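You operate a simulated robot arm through the tools that you are given. There is no shell and no other tool. Be economical: measure what you need, move in short steps, check, and stop when the job is done.

You are at the controls of a simulated two-armed robot. One attempt, no reset.

Task
Put the hose clip on the top of the steel table. Put the black sleeve from the top of the wooden table on the shelf of the wooden table and the orange sleeve on the shelf of the trolley. Put the primer can on the top of the steel table away on the shelf of the steel table. Put the white bulb from the top of the feed bench on the blue tape roll. Put the purple cup from the top of the feed bench in the bath in the trough. Any order will do. Set down upright: primer can, cup.

Only the result counts: the job must be done as asked and must still hold three seconds after the hand-in. Knocking over, shifting, dropping, spilling or breaking anything else fails it.

Robot
Two 7-joint arms with two-finger parallel grippers on one trunk, on a base that drives. Base frame: it is fixed to the floor where the robot stands at the start and does not move with it; the origin is under the middle of the robot, x ahead of it, y to its left, z up. Readings come in mm, degrees, newtons and seconds.
The left shoulder is at the start at [50, 177, 1154], the right one opposite. Places, roughly: bath in the trough [-2100, -4400, 700]; bulb [500, -7250, 750]; cup [500, -6500, 750]; hose clip (10x6x3 cm) [500, 100, 500]; primer can [500, 3500, 750]; shelf of the steel table (20x134 cm) [460, 2920, 440]; shelf of the trolley [-2800, 1700, 200]; shelf of the wooden table (20x134 cm) [460, 1160, 440]; sleeve [500, 750, 750]; tape roll (6x6x3 cm) [500, -7800, 800]; top of the steel table [500, 2900, 800]. Payload 3.43 kg a hand.
Tool frame (each hand has its own): the origin (TCP) lies between the finger pads and is the grasp point; the fingertips stand 34 mm ahead of it; z points along the fingers, y is the line along which they close. The gripper opens to 128 mm. The fingers are 24 mm wide and 12 mm thick; the gripper's body (48 by 130 mm) begins 96 mm behind the TCP.
Orientation is told as [roll, pitch, yaw] about the base's x, y, z axes, in that order, counted from this pose: with the fingers straight down and closing along the base's y, the tool's x points along the base's -x, its y along +y and its z along -z.

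Tools
- The arms move only by the tool step_arm. It takes "left_plan", "right_plan" or both (then of equal length, played together; a hand with none holds still); each is a list of rows, each a list of 2 entries, a list of its own where there are three numbers: the shift along the tool's x, y, z in units of 30 mm (1.0 is 30 mm), then the turn, a rotation vector about the tool's x, y, z in units of 8 degrees (1.0 is 8 degrees). In form: [[[tx, ty, tz], [wx, wy, wz]], ...]. A call has 1 to 8 rows; each row shifts and turns the commanded pose from where the row before left it, along the tool's axes as they then stand. "left_grip" and "right_grip" are, for a hand that has rows, the opening in per cent of the stroke, from 0 (shut) to 100 (fully open), set as the call begins (left out, the last holds). A call with a number of a shift or a turn outside -1 to 1 is refused whole. Rows are played at 5 a second. More than 50 mm and 8.6 degrees between two rows, or a gripper value outside its range, and nothing of the call is played. Where a pose cannot be reached the arm comes as near as it can. A force on the tool above 40 N (or 10 N above the force at the start of the call, whichever is more), or a blocked arm, ends the call early, and 0.2 s more pass. Each finger travels about 108 mm/s and halts on what it meets, pressing with about 26 N; the grip force reading is that of the motor and also rises with nothing between the fingers. The clock runs only during rows and for 0.2 s after the last one: add rows that do not move to give the fingers time. The reply holds the time, the measured pose of the TCP, the force on the tool along the base axes, the opening and the grip force, in the units named above and with some noise, with the torque about the TCP (base axes, N m) and any sound that the robot's microphone picked up, and new pictures: "show" is both (left out), scene, wrist or none (wrist: the cameras of the hands that moved).
- Cameras (640 x 400 px; columns grow to the right, rows downward): "scene" is now at [131.4, 45, 1289.1]; the picture's right is [0.60, -0.80, 0.00], its down [-0.64, -0.47, -0.61] and it looks along [0.49, 0.36, -0.79] (base axes); focal length 243 px, centre (320, 200). "left" rides on the left gripper at [76, 11, -160] in its tool frame; the picture's right is [-0.15, 0.99, 0.00], its down [-0.88, -0.13, -0.46] and it looks along [-0.45, -0.07, 0.89] (tool axes); focal length 234 px, centre (320, 200). "right" rides on the right gripper at [76, -11, -160] in its tool frame; the picture's right is [0.15, 0.99, 0.00], its down [-0.88, 0.13, -0.46] and it looks along [-0.45, 0.07, 0.89] (tool axes); focal length 234 px, centre (320, 200). There is no depth. A picture from a camera that has moved, and an enlarged one, comes with that camera's place and axes in the base frame and with its lens.
- slide_trunk(by): slides the trunk up (or, below 0, down) by that many mm; the arms and the scene camera ride with it, the base frame stays. It gives what a move gives, with no picture.
- base_move(legs): drives the robot by 1 to 6 legs, each [ahead, turn to the left] in mm and degrees, along the robot's own axes; the way and the turn of a leg run together, so that a leg with both is an arc; at most 1500 mm and 180 degrees a leg. The arms and the cameras ride along, it lands a little off, and it stops where it bumps. It gives what a move gives, and a new picture of the scene camera.
- aim_head(pan, tilt): turns the head with the scene camera to pan (to the left, within 80 degrees either way) and tilt (down, from -29 to 69), counted from straight ahead of the robot. It gives what a move gives, and a new picture of the scene camera.
- enlarge(camera, box): a new picture of the part [left, top, right, bottom] of that camera's present view, enlarged. It takes no simulated time.
- finish_job(): hands the job in; it is judged then, once.

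Go step by step. Nothing tells you exact positions but the pictures and the camera data: compare them with the known pose of the tool, close in by small moves and look again before you grip or let go. The budget is 186 turns and 260 pictures, counting those below and the enlarged ones. Unless the task says otherwise, let go and move clear before handing in, and close with one line.

The tools are called after "Call:" as a command line: name --argument value ..., lists and objects as JSON in quotes. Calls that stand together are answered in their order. step_arm: Moves the arms, as the interface text tells. Its arguments: {"type":"object","properties":{"left_plan":{"type":"array"},"left_grip":{"type":"number"},"right_plan":{"type":"array"},"right_grip":{"type":"number"},"show":{"type":"string","enum":["both","scene","wrist","none"]}},"required":[]} The other tools are called the same way: slide_trunk (by) slides the trunk up or down; base_move (legs) drives the base; aim_head (pan, tilt) turns the head that bears the scene camera; enlarge (camera, box) takes an enlarged picture of a part of a camera's view; finish_job () hands the job in.

At the start:

```text
time_s: 0.0
left_tcp_pos: [323.9, 444.3, 1003.3]
left_orientation: [0.0, 0.1, 0.0]
left_ft_force: [-0.6, -0.2, -0.3]
left_moment: [0.0, -0.01, -0.02]
left_finger_gap: 128.1
left_finger_force: 0.1
right_tcp_pos: [372.4, 43.7, 1101.8]
right_orientation: [0.0, 0.0, 0.0]
right_ft_force: [0.0, 0.3, 0.1]
right_moment: [0.0, 0.01, -0.02]
right_finger_gap: 128.1
right_finger_force: 0.0
trunk travel left (down, up): [-325.0, 76.0]
robot x, y, heading: [3.7, -0.6, -0.1]
head pan, tilt: [36.6, 52.4]
```

scene: 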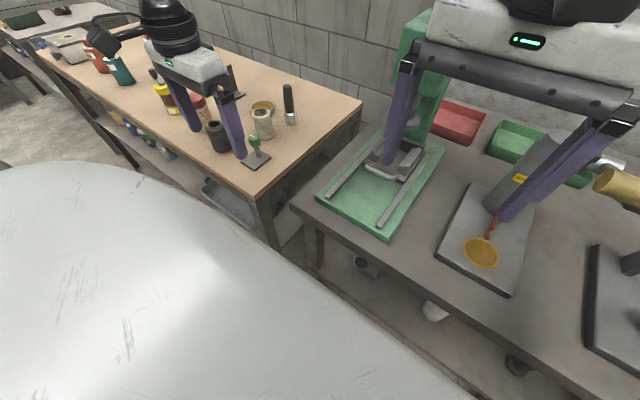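
right: 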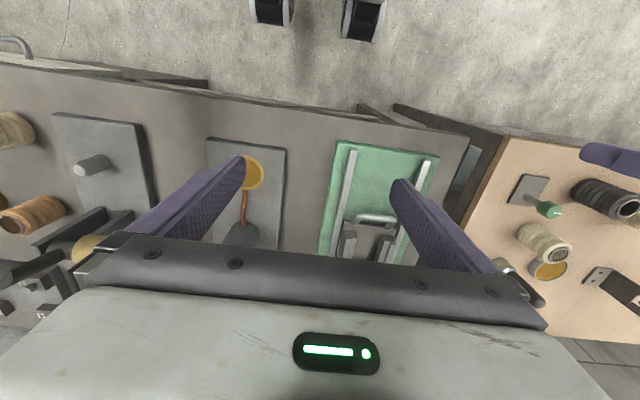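
left: 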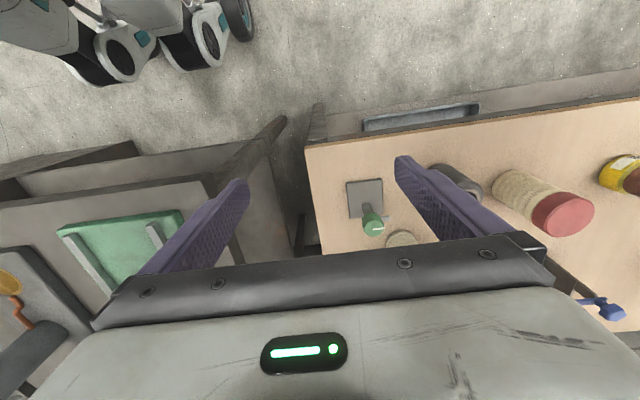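

I see the gray work table ahead with a green plate bearing rails and a gray clip, and the wooden table to the left. I look closer first.

Call:
enlarge --camera "scene" --box '[300, 80, 460, 240]'

Call:
enlarge --camera "scene" --box '[40, 0, 360, 200]'

Call:
aim_head --pan 0 --tilt 50

```text
2.50 times, centred on (380, 160) of scene
camera zoom: at [131.4, 45.0, 1289.1], right [0.6, -0.8, 0.0], down [-0.64, -0.47, -0.61], along [0.49, 0.36, -0.79], focal length 608 px, centre (170, 300)
```

zoom: 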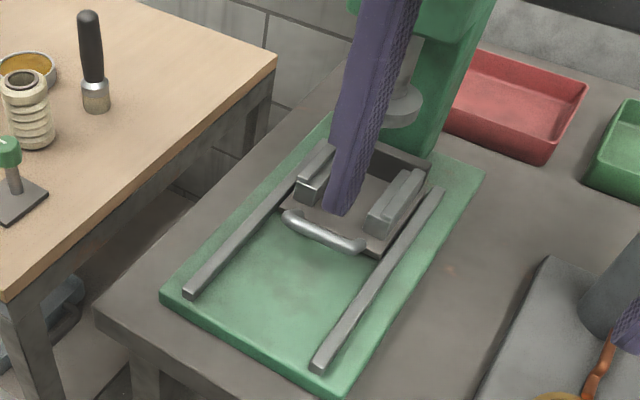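

```text
2.00 times, centred on (200, 100) of scene
camera zoom: at [131.4, 45.0, 1289.1], right [0.6, -0.8, 0.0], down [-0.64, -0.47, -0.61], along [0.49, 0.36, -0.79], focal length 486 px, centre (560, 400)
```

zoom: 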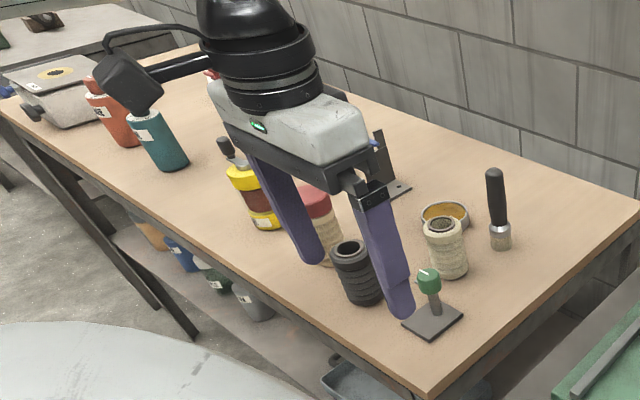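

```text
time_s: 1.0
left_tcp_pos: [323.6, 443.7, 1003.1]
left_orientation: [0.1, 0.0, 0.0]
left_ft_force: [0.0, -0.4, 1.0]
left_moment: [0.03, 0.04, 0.02]
left_finger_gap: 128.2
left_finger_force: 0.1
right_tcp_pos: [369.7, 41.9, 1101.8]
right_orientation: [0.0, 0.0, 0.0]
right_ft_force: [0.2, -0.8, 0.1]
right_moment: [0.01, 0.02, -0.01]
right_finger_gap: 128.0
right_finger_force: 0.2
trunk travel left (down, up): [-325.0, 76.0]
robot x, y, heading: [-2.1, 1.8, 0.2]
head pan, tilt: [0.0, 50.0]
camera scene: at [148.4, 0.5, 1292.3], right [0.0, -1.0, 0.0], down [-0.77, 0.0, -0.64], along [0.64, 0.0, -0.77], focal length 243 px, centre (320, 200)
```

scene: 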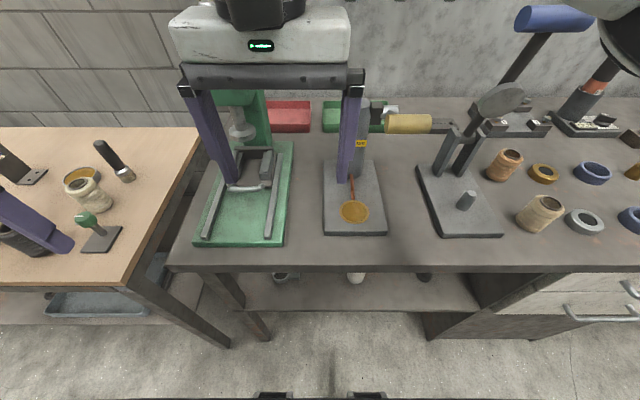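

The hose clip should be on the shelf beneath the gray bench, by (285,278). I look closer there.

Call:
enlarge --camera "scene" --box '[240, 250, 440, 350]'

Call:
enlarge --camera "scene" --box '[0, 110, 220, 330]'

Call:
enlarge --camera "scene" --box '[420, 80, 640, 280]'

```text
3.20 times, centred on (340, 300) of scene
camera zoom: at [148.4, 0.5, 1292.3], right [0.0, -1.0, 0.0], down [-0.77, 0.0, -0.64], along [0.64, 0.0, -0.77], focal length 778 px, centre (256, -120)
```

zoom: 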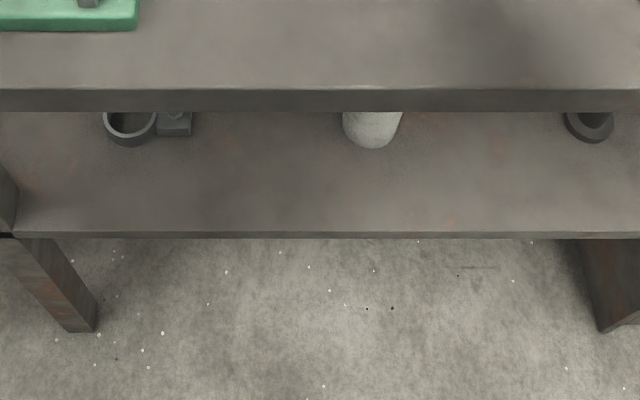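

```text
1.82 times, centred on (110, 220) of scene
camera zoom: at [148.4, 0.5, 1292.3], right [0.0, -1.0, 0.0], down [-0.77, 0.0, -0.64], along [0.64, 0.0, -0.77], focal length 442 px, centre (702, 164)
```

zoom: 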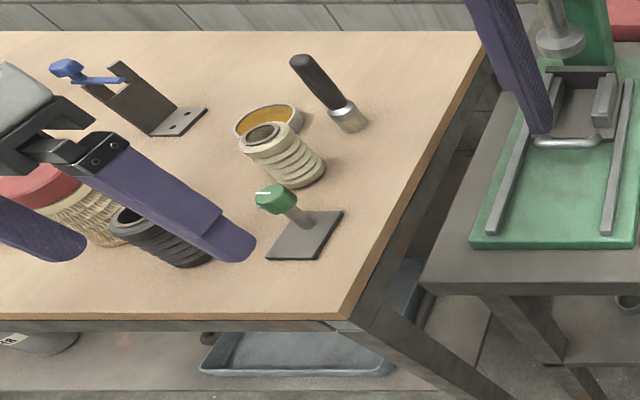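

```text
2.00 times, centred on (530, 180) of scene
camera zoom: at [148.4, 0.5, 1292.3], right [0.0, -1.0, 0.0], down [-0.77, 0.0, -0.64], along [0.64, 0.0, -0.77], focal length 486 px, centre (-100, 240)
```

zoom: 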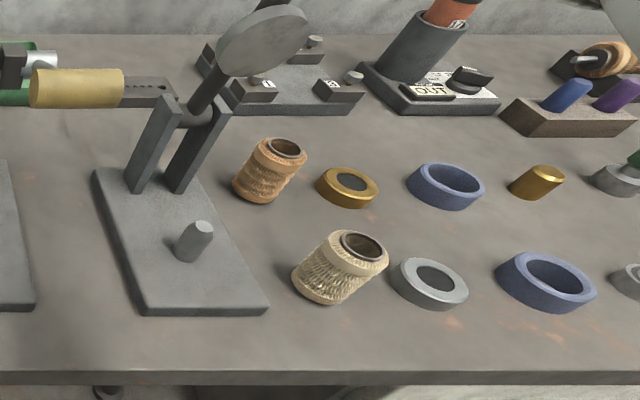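

The clip lies on the lower shelf at about (500, 120, 455), long along y. I back off a little, lower the trunk, and will reach in with the left hand tilted forward.

Call:
base_move --legs '[[-150, 0]]'

Call:
slide_trunk --by -325

Call:
step_arm --left_plan '[[[0, -1, 0], [0, -1, 0]], [[0, -1, 0], [0, -1, 0]], [[0, -1, 0], [0, -1, 0]], [[0, -1, 0], [0, -1, 0]], [[0, -1, 0], [0, -1, 0]], [[0, -1, 0], [0, -0.6, 0]], [[0, -1, 0], [0, 0, 0]], [[0, -1, 0], [0, 0, 0]]]' --show "wrist"

Call:
aim_head --pan 0 --tilt 35

```text
time_s: 2.4
left_tcp_pos: [174.1, 443.5, 1004.0]
left_orientation: [0.1, -0.1, 0.0]
left_ft_force: [0.3, 0.7, 0.2]
left_moment: [-0.03, 0.02, 0.02]
left_finger_gap: 128.1
left_finger_force: 0.1
right_tcp_pos: [220.2, 42.1, 1102.7]
right_orientation: [0.0, -0.1, 0.0]
right_ft_force: [-0.5, -0.3, 0.3]
right_moment: [-0.02, -0.04, -0.01]
right_finger_gap: 128.0
right_finger_force: 0.0
trunk travel left (down, up): [-325.0, 76.0]
robot x, y, heading: [-147.6, 0.3, 0.0]
head pan, tilt: [0.0, 50.0]
camera scene: at [-1.4, 0.4, 1292.4], right [0.0, -1.0, 0.0], down [-0.77, 0.0, -0.64], along [0.64, 0.0, -0.77], focal length 243 px, centre (320, 200)
```

scene: 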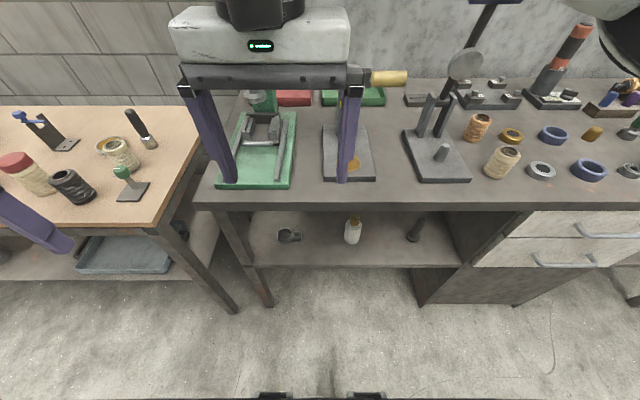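

```text
time_s: 5.6
left_tcp_pos: [173.9, 444.5, 678.6]
left_orientation: [0.0, 0.0, 0.0]
left_ft_force: [-1.1, -0.1, 0.2]
left_moment: [0.02, -0.01, 0.03]
left_finger_gap: 128.0
left_finger_force: 0.1
right_tcp_pos: [220.8, 43.1, 775.5]
right_orientation: [0.0, -0.1, 0.1]
right_ft_force: [-0.6, -0.4, 0.6]
right_moment: [0.01, -0.01, -0.03]
right_finger_gap: 128.1
right_finger_force: 0.0
trunk travel left (down, up): [0.0, 401.0]
robot x, y, heading: [-148.2, 0.8, -0.2]
head pan, tilt: [0.0, 50.0]
```

```text
time_s: 7.4
left_tcp_pos: [288.5, 256.3, 711.0]
left_orientation: [0.1, -44.8, 0.0]
left_ft_force: [-0.3, 0.3, -0.4]
left_moment: [0.04, -0.01, 0.03]
left_finger_gap: 128.0
left_finger_force: 0.0
left hand out of reach, approached as far as the arm can: row 3, 4, 5, 6, 7, 8
right_tcp_pos: [221.4, 43.4, 777.2]
right_orientation: [0.1, -0.1, 0.0]
right_ft_force: [0.0, 0.4, 0.8]
right_moment: [-0.03, -0.03, -0.01]
right_finger_gap: 127.8
right_finger_force: 0.0
trunk travel left (down, up): [0.0, 401.0]
robot x, y, heading: [-147.4, -0.1, 0.2]
head pan, tilt: [0.0, 50.0]
camera left: at [122.2, 268.0, 771.6], right [0.1, 0.99, 0.1], down [0.31, -0.13, 0.94], along [0.95, -0.06, -0.32], focal length 234 px, centre (320, 200)
```

left: 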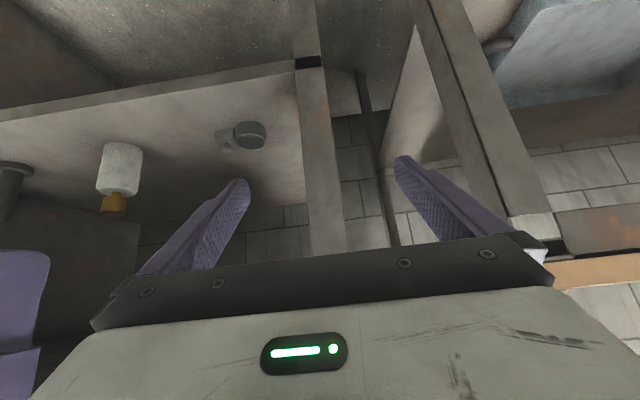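

```text
time_s: 8.2
left_tcp_pos: [288.7, 257.1, 710.9]
left_orientation: [-0.1, -44.7, 0.0]
left_ft_force: [-0.1, 0.4, 0.1]
left_moment: [0.03, 0.03, -0.02]
left_finger_gap: 128.0
left_finger_force: 0.1
right_tcp_pos: [220.9, 42.8, 776.6]
right_orientation: [-0.1, 0.0, 0.1]
right_ft_force: [0.2, -0.6, 0.3]
right_moment: [-0.01, -0.02, 0.0]
right_finger_gap: 128.1
right_finger_force: 0.0
trunk travel left (down, up): [0.0, 401.0]
robot x, y, heading: [-150.1, 0.1, 0.0]
head pan, tilt: [0.0, 35.0]
camera scene: at [10.4, 0.4, 989.0], right [0.0, -1.0, 0.0], down [-0.57, 0.0, -0.82], along [0.82, 0.0, -0.57], focal length 243 px, centre (320, 200)
```

scene: 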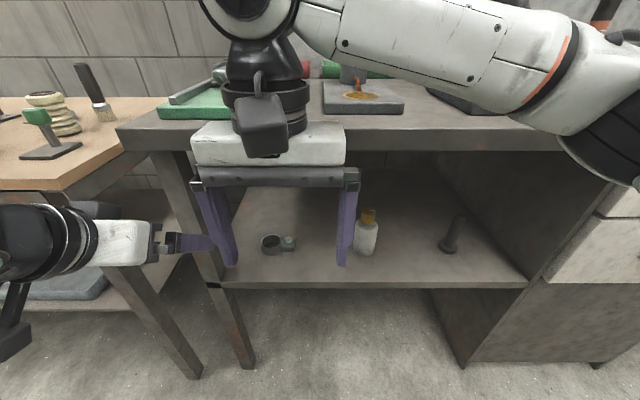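

The shelf seems to be nearer z=505 than 440 by triangulating. I take a sharper view to fix the clip.

Call:
enlarge --camera "scene" --box '[220, 190, 380, 290]'

Call:
enlarge --camera "left" --box '[180, 90, 340, 190]'

```text
4.00 times, centred on (300, 240) of scene
camera zoom: at [10.4, 0.4, 989.0], right [0.0, -1.0, 0.0], down [-0.57, 0.0, -0.82], along [0.82, 0.0, -0.57], focal length 973 px, centre (400, 40)
```

zoom: 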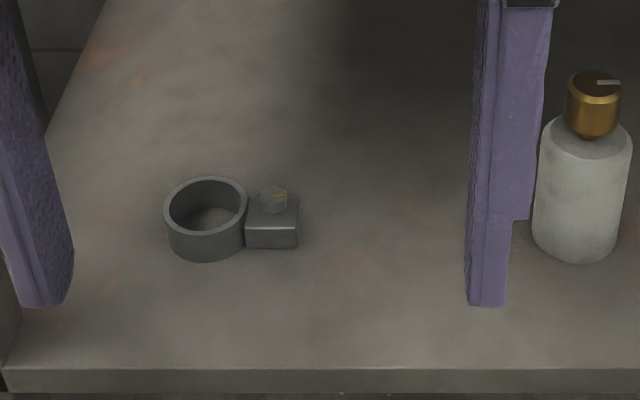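

```text
4.00 times, centred on (260, 140) of left
camera zoom: at [122.2, 268.3, 771.5], right [0.1, 0.99, 0.1], down [0.31, -0.13, 0.94], along [0.95, -0.07, -0.32], focal length 937 px, centre (560, 440)
```

zoom: 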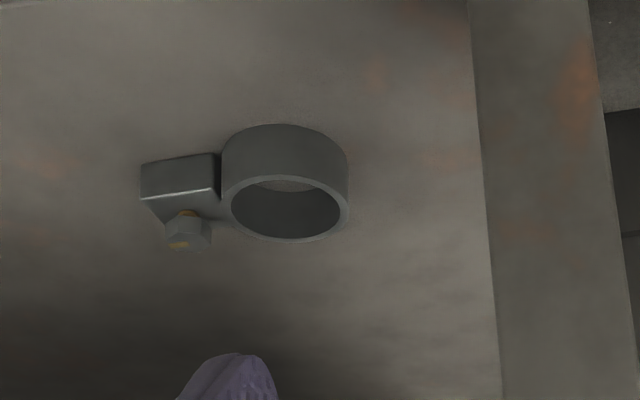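

Triangulated: ring centre about (478, 131), clip spans y 67–159, shelf z≈499, bench underside far above. I'll go along the tool axis toward it and check.

Call:
step_arm --left_plan '[[[0, -0.6, 1], [0, 0, 0]], [[0, -0.6, 1], [0, 0, 0]], [[0, -0.6, 1], [0, 0, 0]], [[0, -0.6, 1], [0, 0, 0]], [[0, -0.6, 1], [0, 0, 0]]]' --show "both"

```text
time_s: 9.1
left_tcp_pos: [362.6, 210.4, 641.0]
left_orientation: [1.6, -45.2, 1.2]
left_ft_force: [1.4, 1.9, -1.9]
left_moment: [-0.13, 0.06, -0.07]
left_finger_gap: 128.1
left_finger_force: 0.1
right_tcp_pos: [221.6, 44.6, 776.6]
right_orientation: [0.0, -0.1, 0.1]
right_ft_force: [0.1, 0.6, 1.1]
right_moment: [-0.01, -0.03, 0.01]
right_finger_gap: 127.8
right_finger_force: 0.0
trunk travel left (down, up): [0.0, 401.0]
robot x, y, heading: [-151.6, 1.0, 0.3]
head pan, tilt: [0.0, 35.0]
stopped in row 4 (left hand): the force on the tool passed its limit (the readings are from after the stop); the commanded pose is now the measured one
camera scene: at [10.3, 1.3, 988.8], right [0.0, -1.0, 0.0], down [-0.57, 0.0, -0.82], along [0.82, 0.0, -0.57], focal length 243 px, centre (320, 200)
camera left: at [194.9, 214.8, 701.3], right [0.06, 0.99, 0.12], down [0.3, -0.14, 0.94], along [0.95, -0.02, -0.31], focal length 234 px, centre (320, 200)
```

scene: 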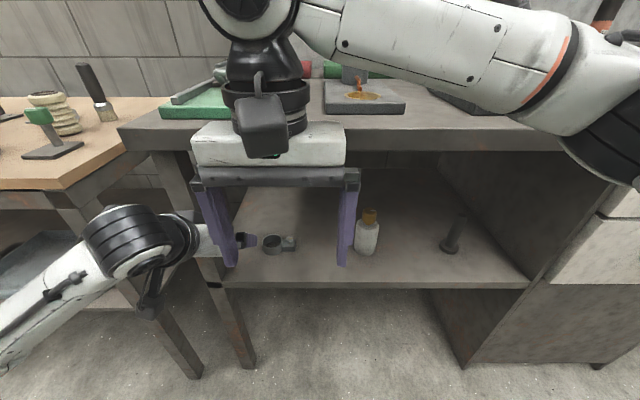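
left: 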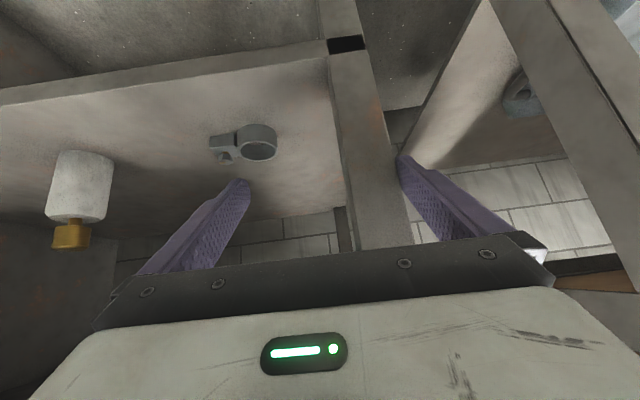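

The left finger touched the bench leg edge gently. I back out and shift toward −y before going in.

Call:
step_arm --left_plan '[[[0, 0, -1], [0, 0, 0]], [[0, -0.2, -1], [-0.2, 0, -0.1]], [[0, -1, 0], [0, 0, 0]], [[0, -1, 0], [0, 0, 0]], [[0, -1, 0], [0, 0, 0]]]' --show "both"

```text
time_s: 9.9
left_tcp_pos: [321.7, 184.0, 682.5]
left_orientation: [3.2, -45.0, 3.2]
left_ft_force: [1.9, 26.6, -5.0]
left_moment: [-2.24, -0.36, -2.27]
left_finger_gap: 127.9
left_finger_force: 0.1
right_tcp_pos: [224.4, 33.1, 776.6]
right_orientation: [-1.8, -0.1, -0.7]
right_ft_force: [-1.1, -25.8, 5.2]
right_moment: [0.57, -0.03, -0.04]
right_finger_gap: 113.2
right_finger_force: 0.0
trunk travel left (down, up): [0.0, 401.0]
robot x, y, heading: [-149.2, 1.8, 0.1]
head pan, tilt: [0.0, 35.0]
stopped in row 4 (right hand): the force on the tool passed its limit (the readings are from after the stop); the commanded pose is now the measured one
camera scene: at [10.1, 1.5, 989.0], right [0.0, -1.0, 0.0], down [-0.57, 0.0, -0.82], along [0.82, 0.0, -0.57], focal length 243 px, centre (320, 200)
camera left: at [155.1, 177.7, 742.1], right [0.01, 0.99, 0.14], down [0.31, -0.14, 0.94], along [0.95, 0.04, -0.31], focal length 234 px, centre (320, 200)
```

scene: 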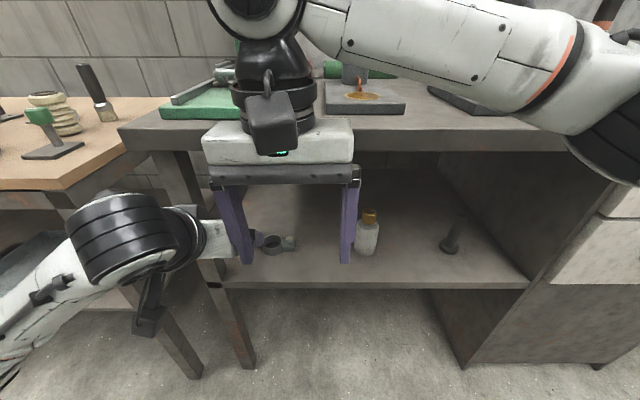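
left: 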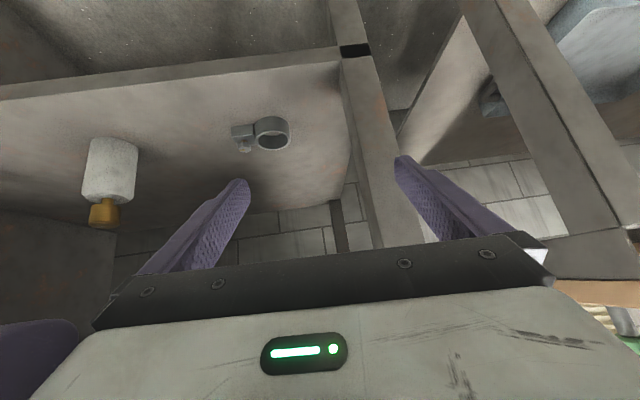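

The two hands touched. I move the right hand well out of the way to the right.

Call:
step_arm --left_plan '[[[0, 0.3, 0], [0, 0, 0]], [[0, 0, 0], [-0.2, 0, -0.4]], [[0, 0, 0], [0, 0, 0]], [[0, 0, 0], [0, 0, 0]], [[0, 0, 0], [0, 0, 0]], [[0, 0, 0], [0, 0, 0]], [[0, 0, 0], [0, 0, 0]], [[0, 0, 0], [0, 0, 0]]]' --right_plan '[[[0, -1, 0], [0.2, 0, 0]], [[0, -1, 0], [0, 0, 0]], [[0, -1, 0], [0, 0, 0]], [[0, -1, 0], [0, 0, 0]], [[0, -1, 0], [0, 0, 0]], [[0, -1, 0], [0, 0, 0]], [[0, -1, 0], [0, 0, 0]], [[0, -1, 0], [0, 0, 0]]]' --show "none"

Call:
step_arm --left_plan '[[[0, -1, 0], [0, 0, 0]], [[0, -1, 0], [0, 0, 0]], [[0, -0.6, 0], [0, 0, 0]]]' --show "both"

```text
time_s: 11.7
left_tcp_pos: [321.0, 191.8, 682.1]
left_orientation: [1.4, -45.2, 7.3]
left_ft_force: [-0.4, 0.0, -0.2]
left_moment: [0.0, -0.03, -0.03]
left_finger_gap: 128.0
left_finger_force: 0.0
right_tcp_pos: [222.0, -201.7, 787.4]
right_orientation: [-2.8, -0.1, -0.5]
right_ft_force: [0.1, 0.1, -0.4]
right_moment: [0.0, 0.03, 0.01]
right_finger_gap: 128.0
right_finger_force: 0.0
trunk travel left (down, up): [0.0, 401.0]
robot x, y, heading: [-146.9, -2.9, 0.2]
head pan, tilt: [0.0, 35.0]
```

```text
time_s: 12.5
left_tcp_pos: [332.9, 111.8, 681.2]
left_orientation: [1.4, -45.2, 7.3]
left_ft_force: [0.5, -0.3, 1.1]
left_moment: [0.02, 0.01, 0.0]
left_finger_gap: 127.9
left_finger_force: 0.1
right_tcp_pos: [221.2, -202.2, 788.0]
right_orientation: [-2.8, -0.2, -0.5]
right_ft_force: [-0.3, 0.2, 0.0]
right_moment: [-0.04, -0.01, -0.03]
right_finger_gap: 127.9
right_finger_force: 0.1
trunk travel left (down, up): [0.0, 401.0]
robot x, y, heading: [-152.0, 2.4, 0.3]
head pan, tilt: [0.0, 35.0]
camera scene: at [10.1, 1.3, 989.0], right [0.0, -1.0, 0.0], down [-0.57, 0.0, -0.82], along [0.82, 0.0, -0.57], focal length 243 px, centre (320, 200)
camera left: at [166.0, 98.4, 739.9], right [-0.04, 0.99, 0.12], down [0.32, -0.1, 0.94], along [0.95, 0.08, -0.31], focal length 234 px, centre (320, 200)
```

scene: 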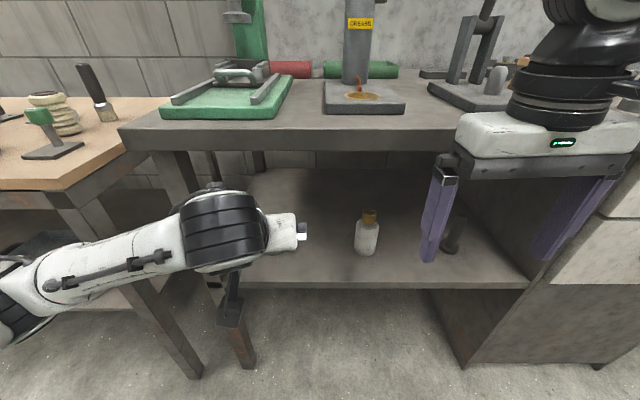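
left: 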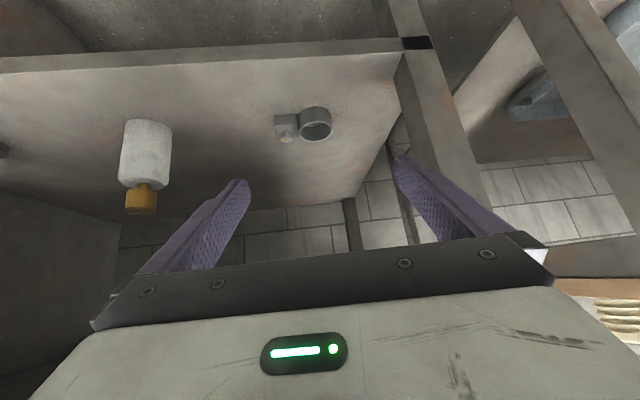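

Clear now. I square the yaw and advance toward the clip.

Call:
step_arm --left_plan '[[[0, 0, 0], [0.77, 0, 0.52]], [[0.1, 0, 1], [0, 0, 0]], [[0.1, 0, 1], [0, 0, 0]], [[0.1, 0, 1], [0, 0, 0]], [[0.1, 0, 1], [0, 0, 0]]]' --show "wrist"

Call:
enlarge --camera "left" --box '[160, 60, 480, 260]'

```text
time_s: 13.7
left_tcp_pos: [409.0, 113.2, 588.1]
left_orientation: [-0.6, -45.1, 1.4]
left_ft_force: [1.3, -0.6, 0.6]
left_moment: [-0.01, 0.02, 0.01]
left_finger_gap: 127.9
left_finger_force: 0.0
right_tcp_pos: [222.1, -202.3, 785.9]
right_orientation: [-2.9, -0.1, -0.6]
right_ft_force: [-0.2, 1.3, -0.8]
right_moment: [-0.02, 0.0, 0.02]
right_finger_gap: 128.0
right_finger_force: 0.1
trunk travel left (down, up): [0.0, 401.0]
robot x, y, heading: [-150.2, -2.3, 0.4]
head pan, tilt: [0.0, 35.0]
camera left: at [241.5, 122.5, 647.5], right [0.09, 0.99, 0.1], down [0.3, -0.12, 0.95], along [0.95, -0.05, -0.31], focal length 234 px, centre (320, 200)
```

left: 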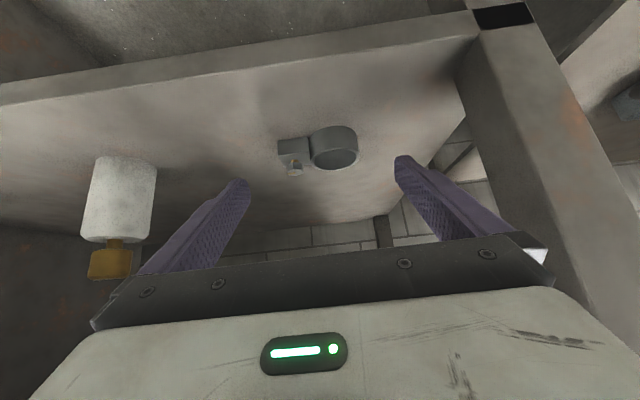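

```text
2.00 times, centred on (320, 160) of left
camera zoom: at [241.5, 122.5, 647.5], right [0.09, 0.99, 0.1], down [0.3, -0.12, 0.95], along [0.95, -0.05, -0.31], focal length 468 px, centre (320, 280)
```

zoom: 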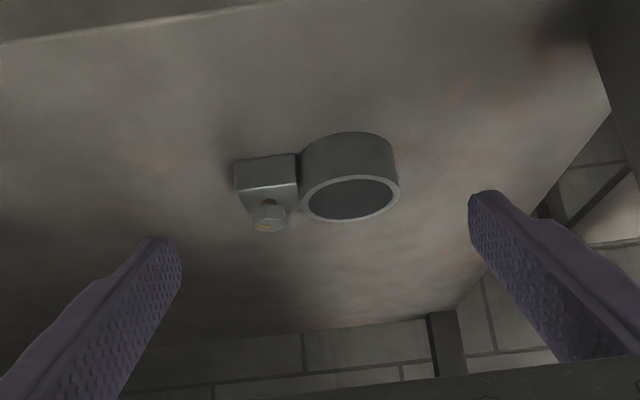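

Consistent. I descend the last 73 mm along the tool axis, then close.

Call:
step_arm --left_plan '[[[0, 0, 0.8], [0, 0, 0]], [[0, 0, 0.8], [0, 0, 0]], [[0, 0, 0.8], [0, 0, 0]]]' --show "wrist"

Call:
enlarge --camera "left" --box '[160, 60, 480, 260]'

```text
time_s: 14.5
left_tcp_pos: [458.6, 112.9, 537.8]
left_orientation: [-0.7, -45.3, 1.4]
left_ft_force: [-0.7, 0.1, 0.7]
left_moment: [0.04, 0.0, 0.02]
left_finger_gap: 128.1
left_finger_force: 0.1
right_tcp_pos: [221.5, -201.9, 786.5]
right_orientation: [-2.8, -0.1, -0.5]
right_ft_force: [0.5, 0.6, 0.7]
right_moment: [-0.01, 0.0, 0.02]
right_finger_gap: 127.9
right_finger_force: 0.1
trunk travel left (down, up): [0.0, 401.0]
robot x, y, heading: [-153.2, 0.1, 0.0]
head pan, tilt: [0.0, 35.0]
camera left: at [292.4, 122.7, 595.9], right [0.09, 0.99, 0.1], down [0.3, -0.12, 0.95], along [0.95, -0.05, -0.31], focal length 234 px, centre (320, 200)
```

left: 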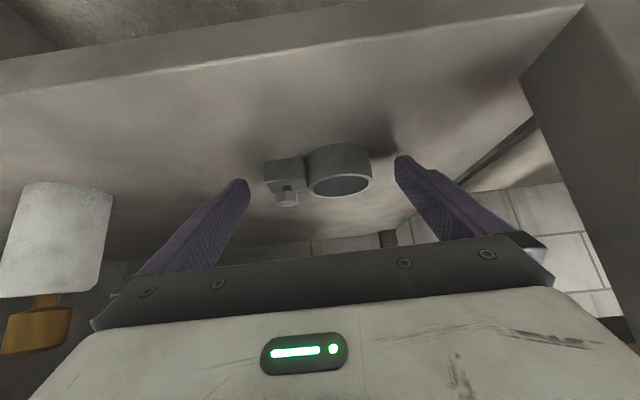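

```text
2.00 times, centred on (320, 160) of left
camera zoom: at [292.4, 122.7, 595.9], right [0.09, 0.99, 0.1], down [0.3, -0.12, 0.95], along [0.95, -0.05, -0.31], focal length 468 px, centre (320, 280)
```

zoom: 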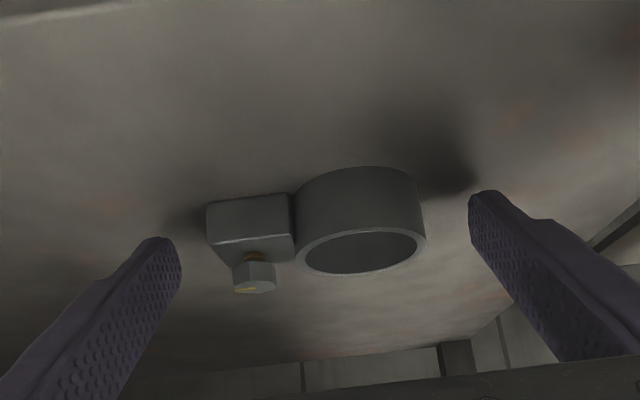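

The fingers straddle the clip. Closing.

Call:
step_arm --left_plan '[[[0, 0, 0], [0, 0, 0]], [[0, 0, 0], [0, 0, 0]], [[0, 0, 0], [0, 0, 0]], [[0, 0, 0], [0, 0, 0]]]' --left_grip 0 --show "wrist"

```text
time_s: 15.5
left_tcp_pos: [458.8, 112.9, 538.2]
left_orientation: [-0.6, -45.1, 1.4]
left_ft_force: [-0.3, 0.1, 0.1]
left_moment: [0.1, -0.07, 0.02]
left_finger_gap: 91.8
left_finger_force: 26.2
right_tcp_pos: [220.7, -203.0, 787.2]
right_orientation: [-2.7, -0.1, -0.6]
right_ft_force: [-0.8, 0.4, 0.1]
right_moment: [-0.01, 0.02, 0.02]
right_finger_gap: 128.0
right_finger_force: 0.1
trunk travel left (down, up): [0.0, 401.0]
robot x, y, heading: [-150.9, -2.1, 0.0]
head pan, tilt: [0.0, 35.0]
camera left: at [292.2, 122.6, 595.9], right [0.09, 0.99, 0.1], down [0.3, -0.12, 0.95], along [0.95, -0.05, -0.31], focal length 234 px, centre (320, 200)
```

left: 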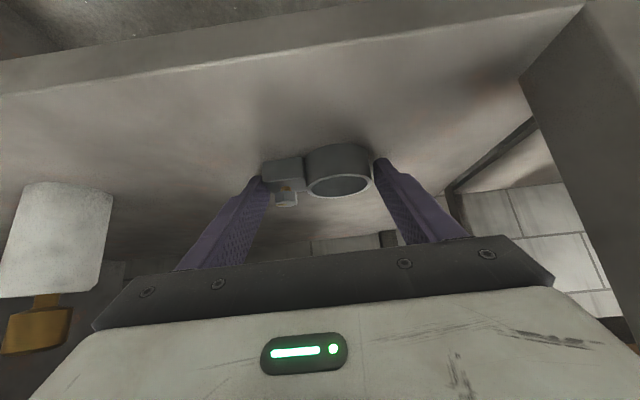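

Gripped at 92 mm as expected. Lift and withdraw.

Call:
step_arm --left_plan '[[[-0.6, 0, -0.6], [0, 0, 0]], [[0, 0, -1], [0, 0, 0]], [[0, 0, -1], [0, 0, 0]], [[0, 0, -1], [0, 0, 0]], [[0, 0, -1], [0, 0, 0]], [[0, 0, -1], [0, 0, 0]], [[0, 0, -1], [0, 0, 0]], [[0, 0, -1], [0, 0, 0]]]' --show "both"

```text
time_s: 17.3
left_tcp_pos: [308.2, 114.3, 709.8]
left_orientation: [-0.5, -45.0, 1.3]
left_ft_force: [0.7, -0.4, -2.5]
left_moment: [0.05, 0.04, 0.0]
left_finger_gap: 91.9
left_finger_force: 26.1
right_tcp_pos: [220.6, -200.6, 787.1]
right_orientation: [-2.8, -0.1, -0.5]
right_ft_force: [0.5, -0.1, 0.2]
right_moment: [-0.02, 0.03, 0.0]
right_finger_gap: 128.0
right_finger_force: 0.0
trunk travel left (down, up): [0.0, 401.0]
robot x, y, heading: [-147.0, -1.2, 0.1]
head pan, tilt: [0.0, 35.0]
camera scene: at [10.3, 1.3, 988.9], right [0.0, -1.0, 0.0], down [-0.57, 0.0, -0.82], along [0.82, 0.0, -0.57], focal length 243 px, centre (320, 200)
camera left: at [141.8, 122.7, 770.1], right [0.09, 0.99, 0.1], down [0.3, -0.12, 0.95], along [0.95, -0.05, -0.31], focal length 234 px, centre (320, 200)
```

scene: 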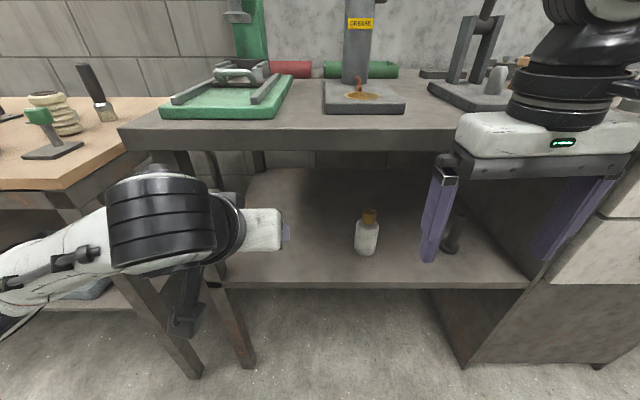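
left: 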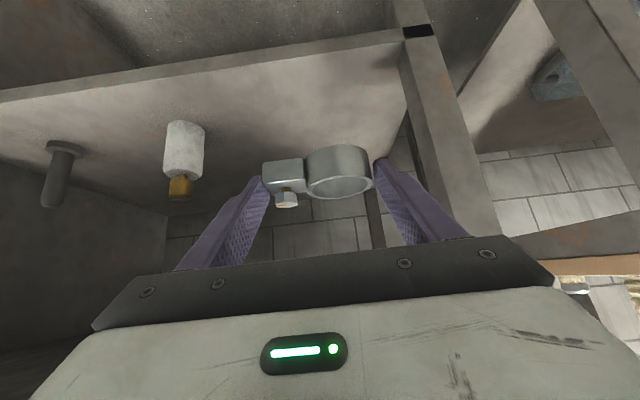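

The clip is held. Now raise the trunk, back off, and drive left to face the wooden table so the right hand can take the black sleeve.

Call:
slide_trunk --by 325

Call:
base_move --legs '[[-300, 0], [0, 90], [900, 0], [0, -90]]'

Call:
aim_head --pan 0 --tilt 25

```text
time_s: 20.6
left_tcp_pos: [308.8, 114.5, 1036.1]
left_orientation: [-0.7, -45.2, 1.4]
left_ft_force: [-0.7, -0.4, -0.4]
left_moment: [-0.01, -0.04, 0.03]
left_finger_gap: 0.4
left_finger_force: 25.7
right_tcp_pos: [222.3, -202.4, 1111.8]
right_orientation: [-2.9, -0.1, -0.5]
right_ft_force: [-0.1, 0.2, -1.3]
right_moment: [-0.04, -0.01, 0.0]
right_finger_gap: 128.0
right_finger_force: 0.1
trunk travel left (down, up): [-325.0, 76.0]
robot x, y, heading: [-151.9, -1.9, 0.1]
head pan, tilt: [0.0, 35.0]
```

```text
time_s: 34.6
left_tcp_pos: [-0.6, 1012.0, 1036.8]
left_orientation: [-0.6, -45.3, 1.4]
left_ft_force: [0.4, 0.6, 0.2]
left_moment: [0.01, 0.02, -0.02]
left_finger_gap: 0.0
left_finger_force: 26.3
right_tcp_pos: [-88.1, 696.6, 1112.1]
right_orientation: [-2.8, 0.0, -0.4]
right_ft_force: [0.3, 0.4, 0.9]
right_moment: [-0.02, -0.03, 0.0]
right_finger_gap: 128.0
right_finger_force: 0.0
trunk travel left (down, up): [-325.0, 76.0]
robot x, y, heading: [-459.6, 898.4, 0.4]
head pan, tilt: [0.0, 35.0]
camera scene: at [-299.1, 898.8, 1314.0], right [0.0, -1.0, 0.0], down [-0.57, 0.0, -0.82], along [0.82, 0.0, -0.57], focal length 243 px, centre (320, 200)
```

scene: 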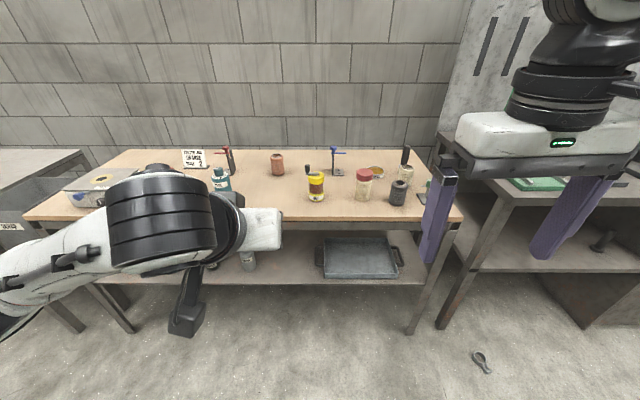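

```text
time_s: 35.3
left_tcp_pos: [-0.0, 1011.9, 1036.5]
left_orientation: [-0.7, -45.2, 1.6]
left_ft_force: [-0.4, -0.9, 0.1]
left_moment: [0.0, 0.0, 0.0]
left_finger_gap: 0.0
left_finger_force: 26.1
right_tcp_pos: [-86.8, 696.5, 1112.3]
right_orientation: [-2.8, -0.2, -0.3]
right_ft_force: [-0.2, -0.1, -0.3]
right_moment: [0.01, 0.02, -0.04]
right_finger_gap: 128.1
right_finger_force: 0.1
trunk travel left (down, up): [-325.0, 76.0]
robot x, y, heading: [-459.0, 896.8, 0.2]
head pan, tilt: [0.0, 25.0]
camera scene: at [-295.0, 898.9, 1329.7], right [0.0, -1.0, 0.0], down [-0.42, 0.0, -0.91], along [0.91, 0.0, -0.42], focal length 243 px, centre (320, 200)
```

scene: 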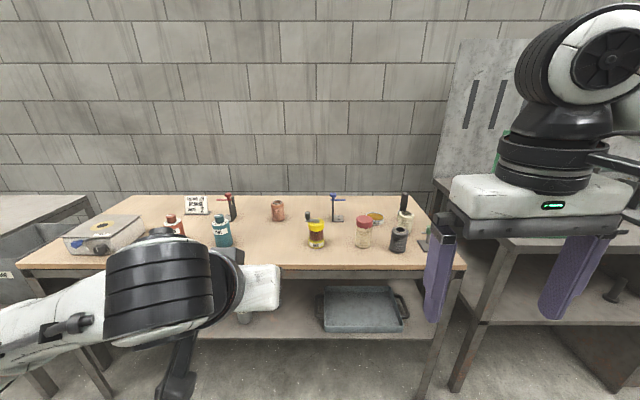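

The clip was lost during the trunk raise (it caught the bench edge); I see it on the floor near (218, 115) and will retrieve it later. First I look at the wooden table.

Call:
enlarge --camera "scene" --box '[140, 180, 300, 280]'

Call:
enlarge --camera "scene" --box '[290, 180, 450, 280]'

Call:
aim_head --pan -45 --tilt 50

```text
4.00 times, centred on (220, 230) of scene
camera zoom: at [-295.0, 898.9, 1329.7], right [0.0, -1.0, 0.0], down [-0.42, 0.0, -0.91], along [0.91, 0.0, -0.42], focal length 973 px, centre (720, 80)
```

zoom: 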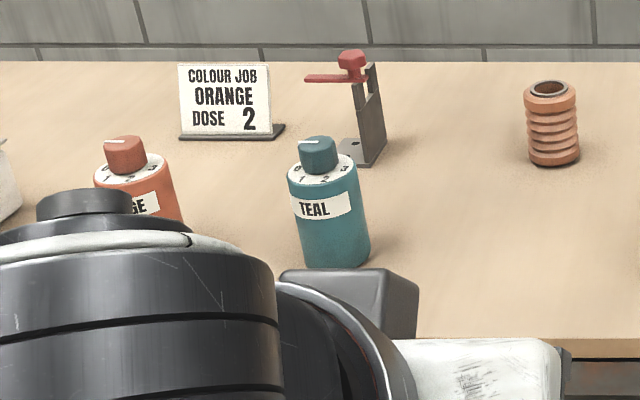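

```text
4.00 times, centred on (370, 230) of scene
camera zoom: at [-295.0, 898.9, 1329.7], right [0.0, -1.0, 0.0], down [-0.42, 0.0, -0.91], along [0.91, 0.0, -0.42], focal length 973 px, centre (120, 80)
```

zoom: 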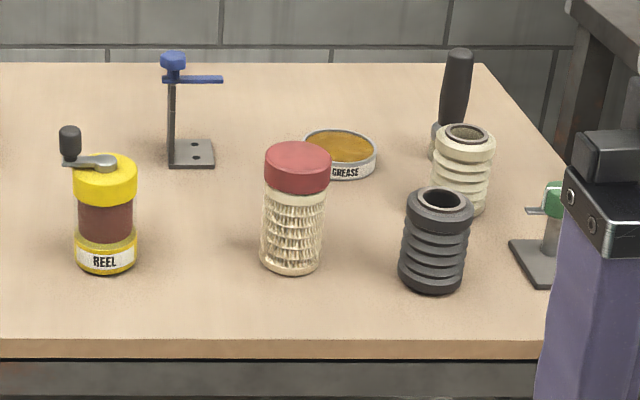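

```text
time_s: 36.4
left_tcp_pos: [0.4, 1012.2, 1035.7]
left_orientation: [-0.6, -45.2, 1.5]
left_ft_force: [0.6, 0.8, 0.1]
left_moment: [-0.01, -0.01, -0.03]
left_finger_gap: 0.1
left_finger_force: 26.0
right_tcp_pos: [-86.7, 695.9, 1111.6]
right_orientation: [-2.8, -0.1, -0.3]
right_ft_force: [0.1, 0.1, 0.3]
right_moment: [0.02, 0.01, 0.01]
right_finger_gap: 128.2
right_finger_force: 0.1
trunk travel left (down, up): [-325.0, 76.0]
robot x, y, heading: [-460.8, 900.1, 0.3]
head pan, tilt: [-45.0, 50.0]
camera scene: at [-332.3, 844.4, 1292.3], right [-0.7, -0.71, 0.0], down [-0.54, 0.54, -0.64], along [0.46, -0.45, -0.77], focal length 243 px, centre (320, 200)
```

scene: 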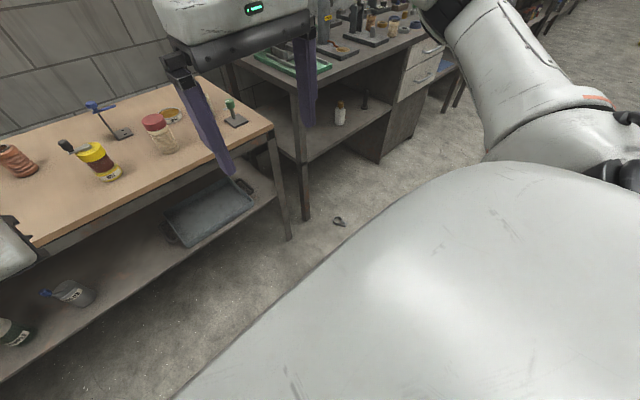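

Found: black sleeve near (402, 627), orange sleeve near (642, 1082), table top about z=800. I drive closer and tilt the right hand forward.

Call:
base_move --legs '[[340, 0]]'

Call:
step_arm --right_plan '[[[0, 0, 0], [0.35, -1, 0]], [[0, 0, 0], [0, -1, 0]], [[0, 0, 0], [0, -1, 0]], [[0, 0, 0], [0, -1, 0]], [[0, 0, 0], [0, -1, 0]], [[0, 0, 0], [0, -0.6, 0]]]' --right_grip 66 --show "wrist"

Call:
aim_head --pan -25 --tilt 45

```text
time_s: 38.6
left_tcp_pos: [334.6, 1016.9, 1036.5]
left_orientation: [-0.6, -45.2, 1.9]
left_ft_force: [-0.1, 0.1, 0.1]
left_moment: [0.03, -0.01, 0.03]
left_finger_gap: 0.0
left_finger_force: 25.9
right_tcp_pos: [248.7, 701.2, 1112.7]
right_orientation: [-2.8, -0.1, 0.0]
right_ft_force: [-0.3, 0.4, 1.0]
right_moment: [0.02, 0.06, -0.02]
right_finger_gap: 128.0
right_finger_force: 0.1
trunk travel left (down, up): [-325.0, 76.0]
robot x, y, heading: [-125.6, 896.3, 0.8]
head pan, tilt: [-45.0, 50.0]
camera scene: at [3.0, 847.9, 1292.2], right [-0.7, -0.72, 0.0], down [-0.55, 0.54, -0.64], along [0.46, -0.45, -0.77], focal length 243 px, centre (320, 200)
```

scene: 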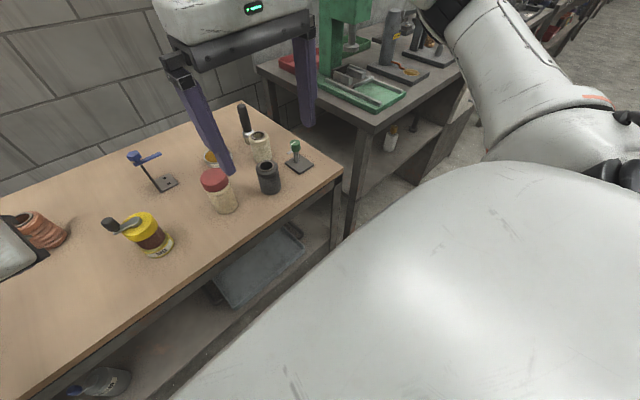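

```text
time_s: 40.0
left_tcp_pos: [334.1, 1017.3, 1037.8]
left_orientation: [-0.7, -45.2, 1.8]
left_ft_force: [0.6, -0.2, 0.9]
left_moment: [0.02, 0.03, -0.01]
left_finger_gap: 0.1
left_finger_force: 25.9
right_tcp_pos: [264.6, 706.3, 1124.8]
right_orientation: [-7.8, -44.8, 5.3]
right_ft_force: [0.6, 0.3, -0.8]
right_moment: [0.02, -0.03, 0.0]
right_finger_gap: 84.7
right_finger_force: 0.0
right hand out of reach, approached as far as the arm can: row 6
trunk travel left (down, up): [-325.0, 76.0]
robot x, y, heading: [-123.4, 901.6, 0.6]
head pan, tilt: [-45.0, 50.0]
camera right: at [98.1, 701.8, 1185.3], right [-0.1, 0.97, -0.2], down [0.3, 0.22, 0.93], along [0.95, 0.03, -0.32], focal length 234 px, centre (320, 200)
```

right: 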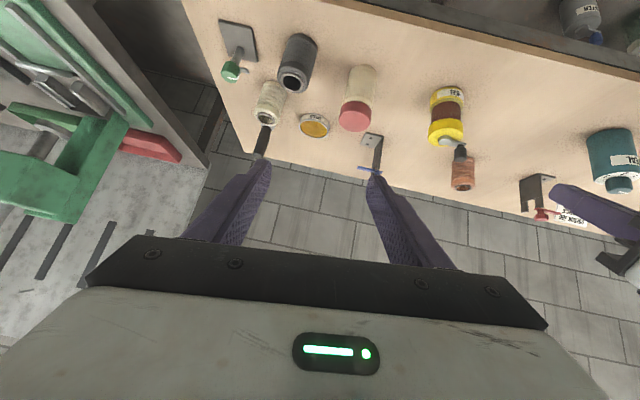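

```text
time_s: 40.9
left_tcp_pos: [333.6, 1018.2, 1036.7]
left_orientation: [-0.7, -45.1, 1.9]
left_ft_force: [0.0, -0.4, -0.1]
left_moment: [0.04, 0.02, 0.02]
left_finger_gap: 0.0
left_finger_force: 26.0
right_tcp_pos: [264.8, 707.3, 1125.0]
right_orientation: [-7.8, -44.5, 5.3]
right_ft_force: [-0.4, -0.1, -0.7]
right_moment: [0.0, 0.02, 0.03]
right_finger_gap: 84.5
right_finger_force: 0.1
trunk travel left (down, up): [-325.0, 76.0]
robot x, y, heading: [-123.5, 901.4, 0.8]
head pan, tilt: [-25.0, 45.0]
camera scene: at [21.5, 868.1, 1299.2], right [-0.41, -0.91, 0.0], down [-0.64, 0.29, -0.71], along [0.64, -0.29, -0.71], focal length 243 px, centre (320, 200)
```

scene: 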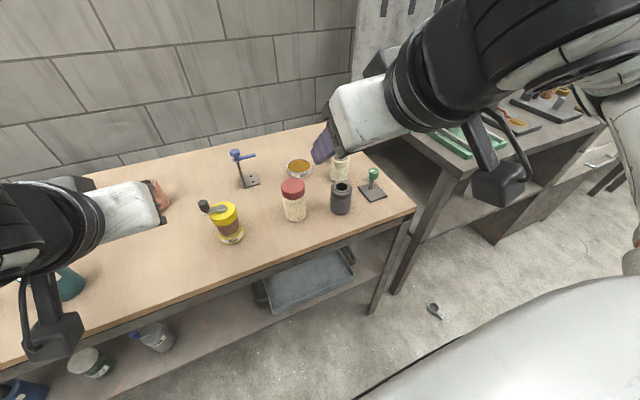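

I refine the black sleeve's position with both views.

Call:
enlarge --camera "scene" --box '[260, 140, 420, 240]'

Call:
enlarge --camera "right" --box '[200, 10, 400, 135]'

```text
4.00 times, centred on (340, 190) of scene
camera zoom: at [21.5, 868.1, 1299.2], right [-0.41, -0.91, 0.0], down [-0.64, 0.29, -0.71], along [0.64, -0.29, -0.71], focal length 973 px, centre (240, 240)
```

zoom: 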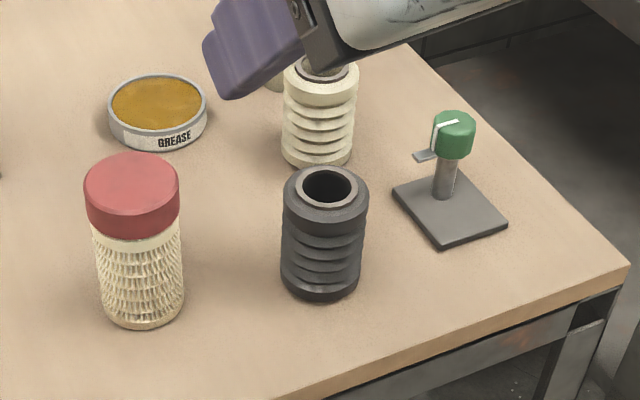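

```text
3.20 times, centred on (300, 72) of right
camera zoom: at [98.0, 701.7, 1185.5], right [-0.1, 0.97, -0.2], down [0.3, 0.22, 0.93], along [0.95, 0.03, -0.32], focal length 749 px, centre (384, 608)
```

zoom: 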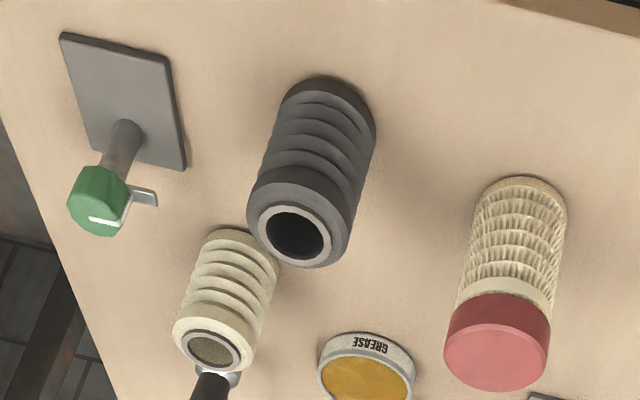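

Black sleeve: centre (422, 625), top z≈880, table z≈788. I move the right hand to a pre-grasp pose in line with it.

Call:
step_arm --right_plan '[[[0.44, -0.39, 0.88], [-0.11, 0, 0.58]], [[0.44, -0.39, 0.88], [-0.11, 0, 0.58]], [[0.44, -0.39, 0.88], [0, 0, 0]], [[0.44, -0.39, 0.88], [0, 0, 0]], [[0.44, -0.39, 0.88], [0, 0, 0]], [[0.44, -0.39, 0.88], [0, 0, 0]], [[0.44, -0.39, 0.88], [0, 0, 0]]]' --show "wrist"

```text
time_s: 42.5
left_tcp_pos: [333.6, 1017.7, 1036.9]
left_orientation: [-0.7, -45.2, 1.9]
left_ft_force: [-0.9, -0.7, 0.6]
left_moment: [0.0, 0.0, -0.03]
left_finger_gap: 0.2
left_finger_force: 26.2
right_tcp_pos: [342.7, 626.3, 937.8]
right_orientation: [3.2, -45.2, -7.7]
right_ft_force: [-0.1, 0.5, 0.0]
right_moment: [0.05, 0.03, 0.0]
right_finger_gap: 84.5
right_finger_force: 0.0
right hand out of reach, approached as far as the arm can: row 1, 2
trunk travel left (down, up): [-325.0, 76.0]
robot x, y, heading: [-126.0, 899.6, 0.9]
head pan, tilt: [-25.0, 45.0]
camera right: at [175.8, 627.9, 996.5], right [-0.01, 1.0, -0.06], down [0.3, 0.06, 0.95], along [0.95, -0.01, -0.3], focal length 234 px, centre (320, 200)
```

right: 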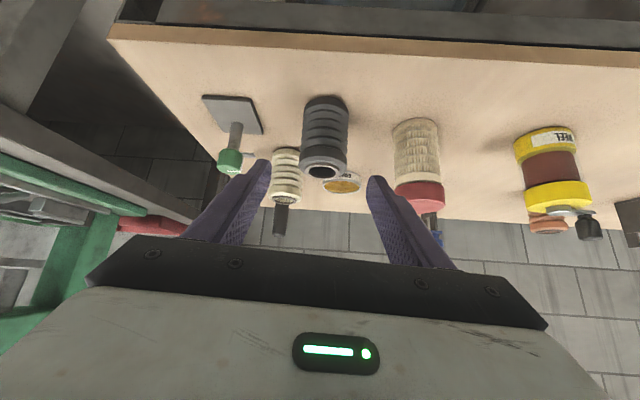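

Correct the small yaw and advance halfway.

Call:
step_arm --right_plan '[[[0, 0, 0], [-0.4, 0, -0.96]], [[0.15, 0, 1], [0, 0, 0]], [[0.15, 0, 1], [0, 0, 0]]]' --show "wrist"

```text
time_s: 43.3
left_tcp_pos: [332.8, 1017.7, 1037.2]
left_orientation: [-0.7, -45.2, 1.9]
left_ft_force: [0.0, -0.1, 0.0]
left_moment: [-0.03, 0.02, -0.02]
left_finger_gap: 0.1
left_finger_force: 26.3
right_tcp_pos: [379.7, 626.9, 888.3]
right_orientation: [-1.4, -45.2, 3.2]
right_ft_force: [0.7, 0.0, 0.9]
right_moment: [-0.02, -0.01, 0.01]
right_finger_gap: 84.6
right_finger_force: 0.0
trunk travel left (down, up): [-325.0, 76.0]
robot x, y, heading: [-120.8, 898.9, 0.6]
head pan, tilt: [-25.0, 45.0]
camera right: at [213.0, 610.1, 947.8], right [-0.14, 0.98, -0.12], down [0.29, 0.16, 0.94], along [0.95, 0.1, -0.31], focal length 234 px, centre (320, 200)
```

right: 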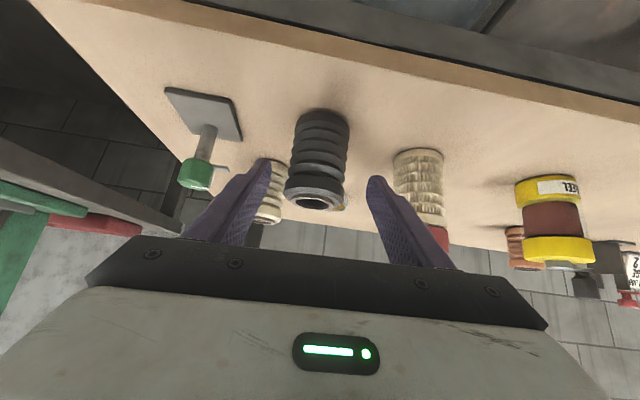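

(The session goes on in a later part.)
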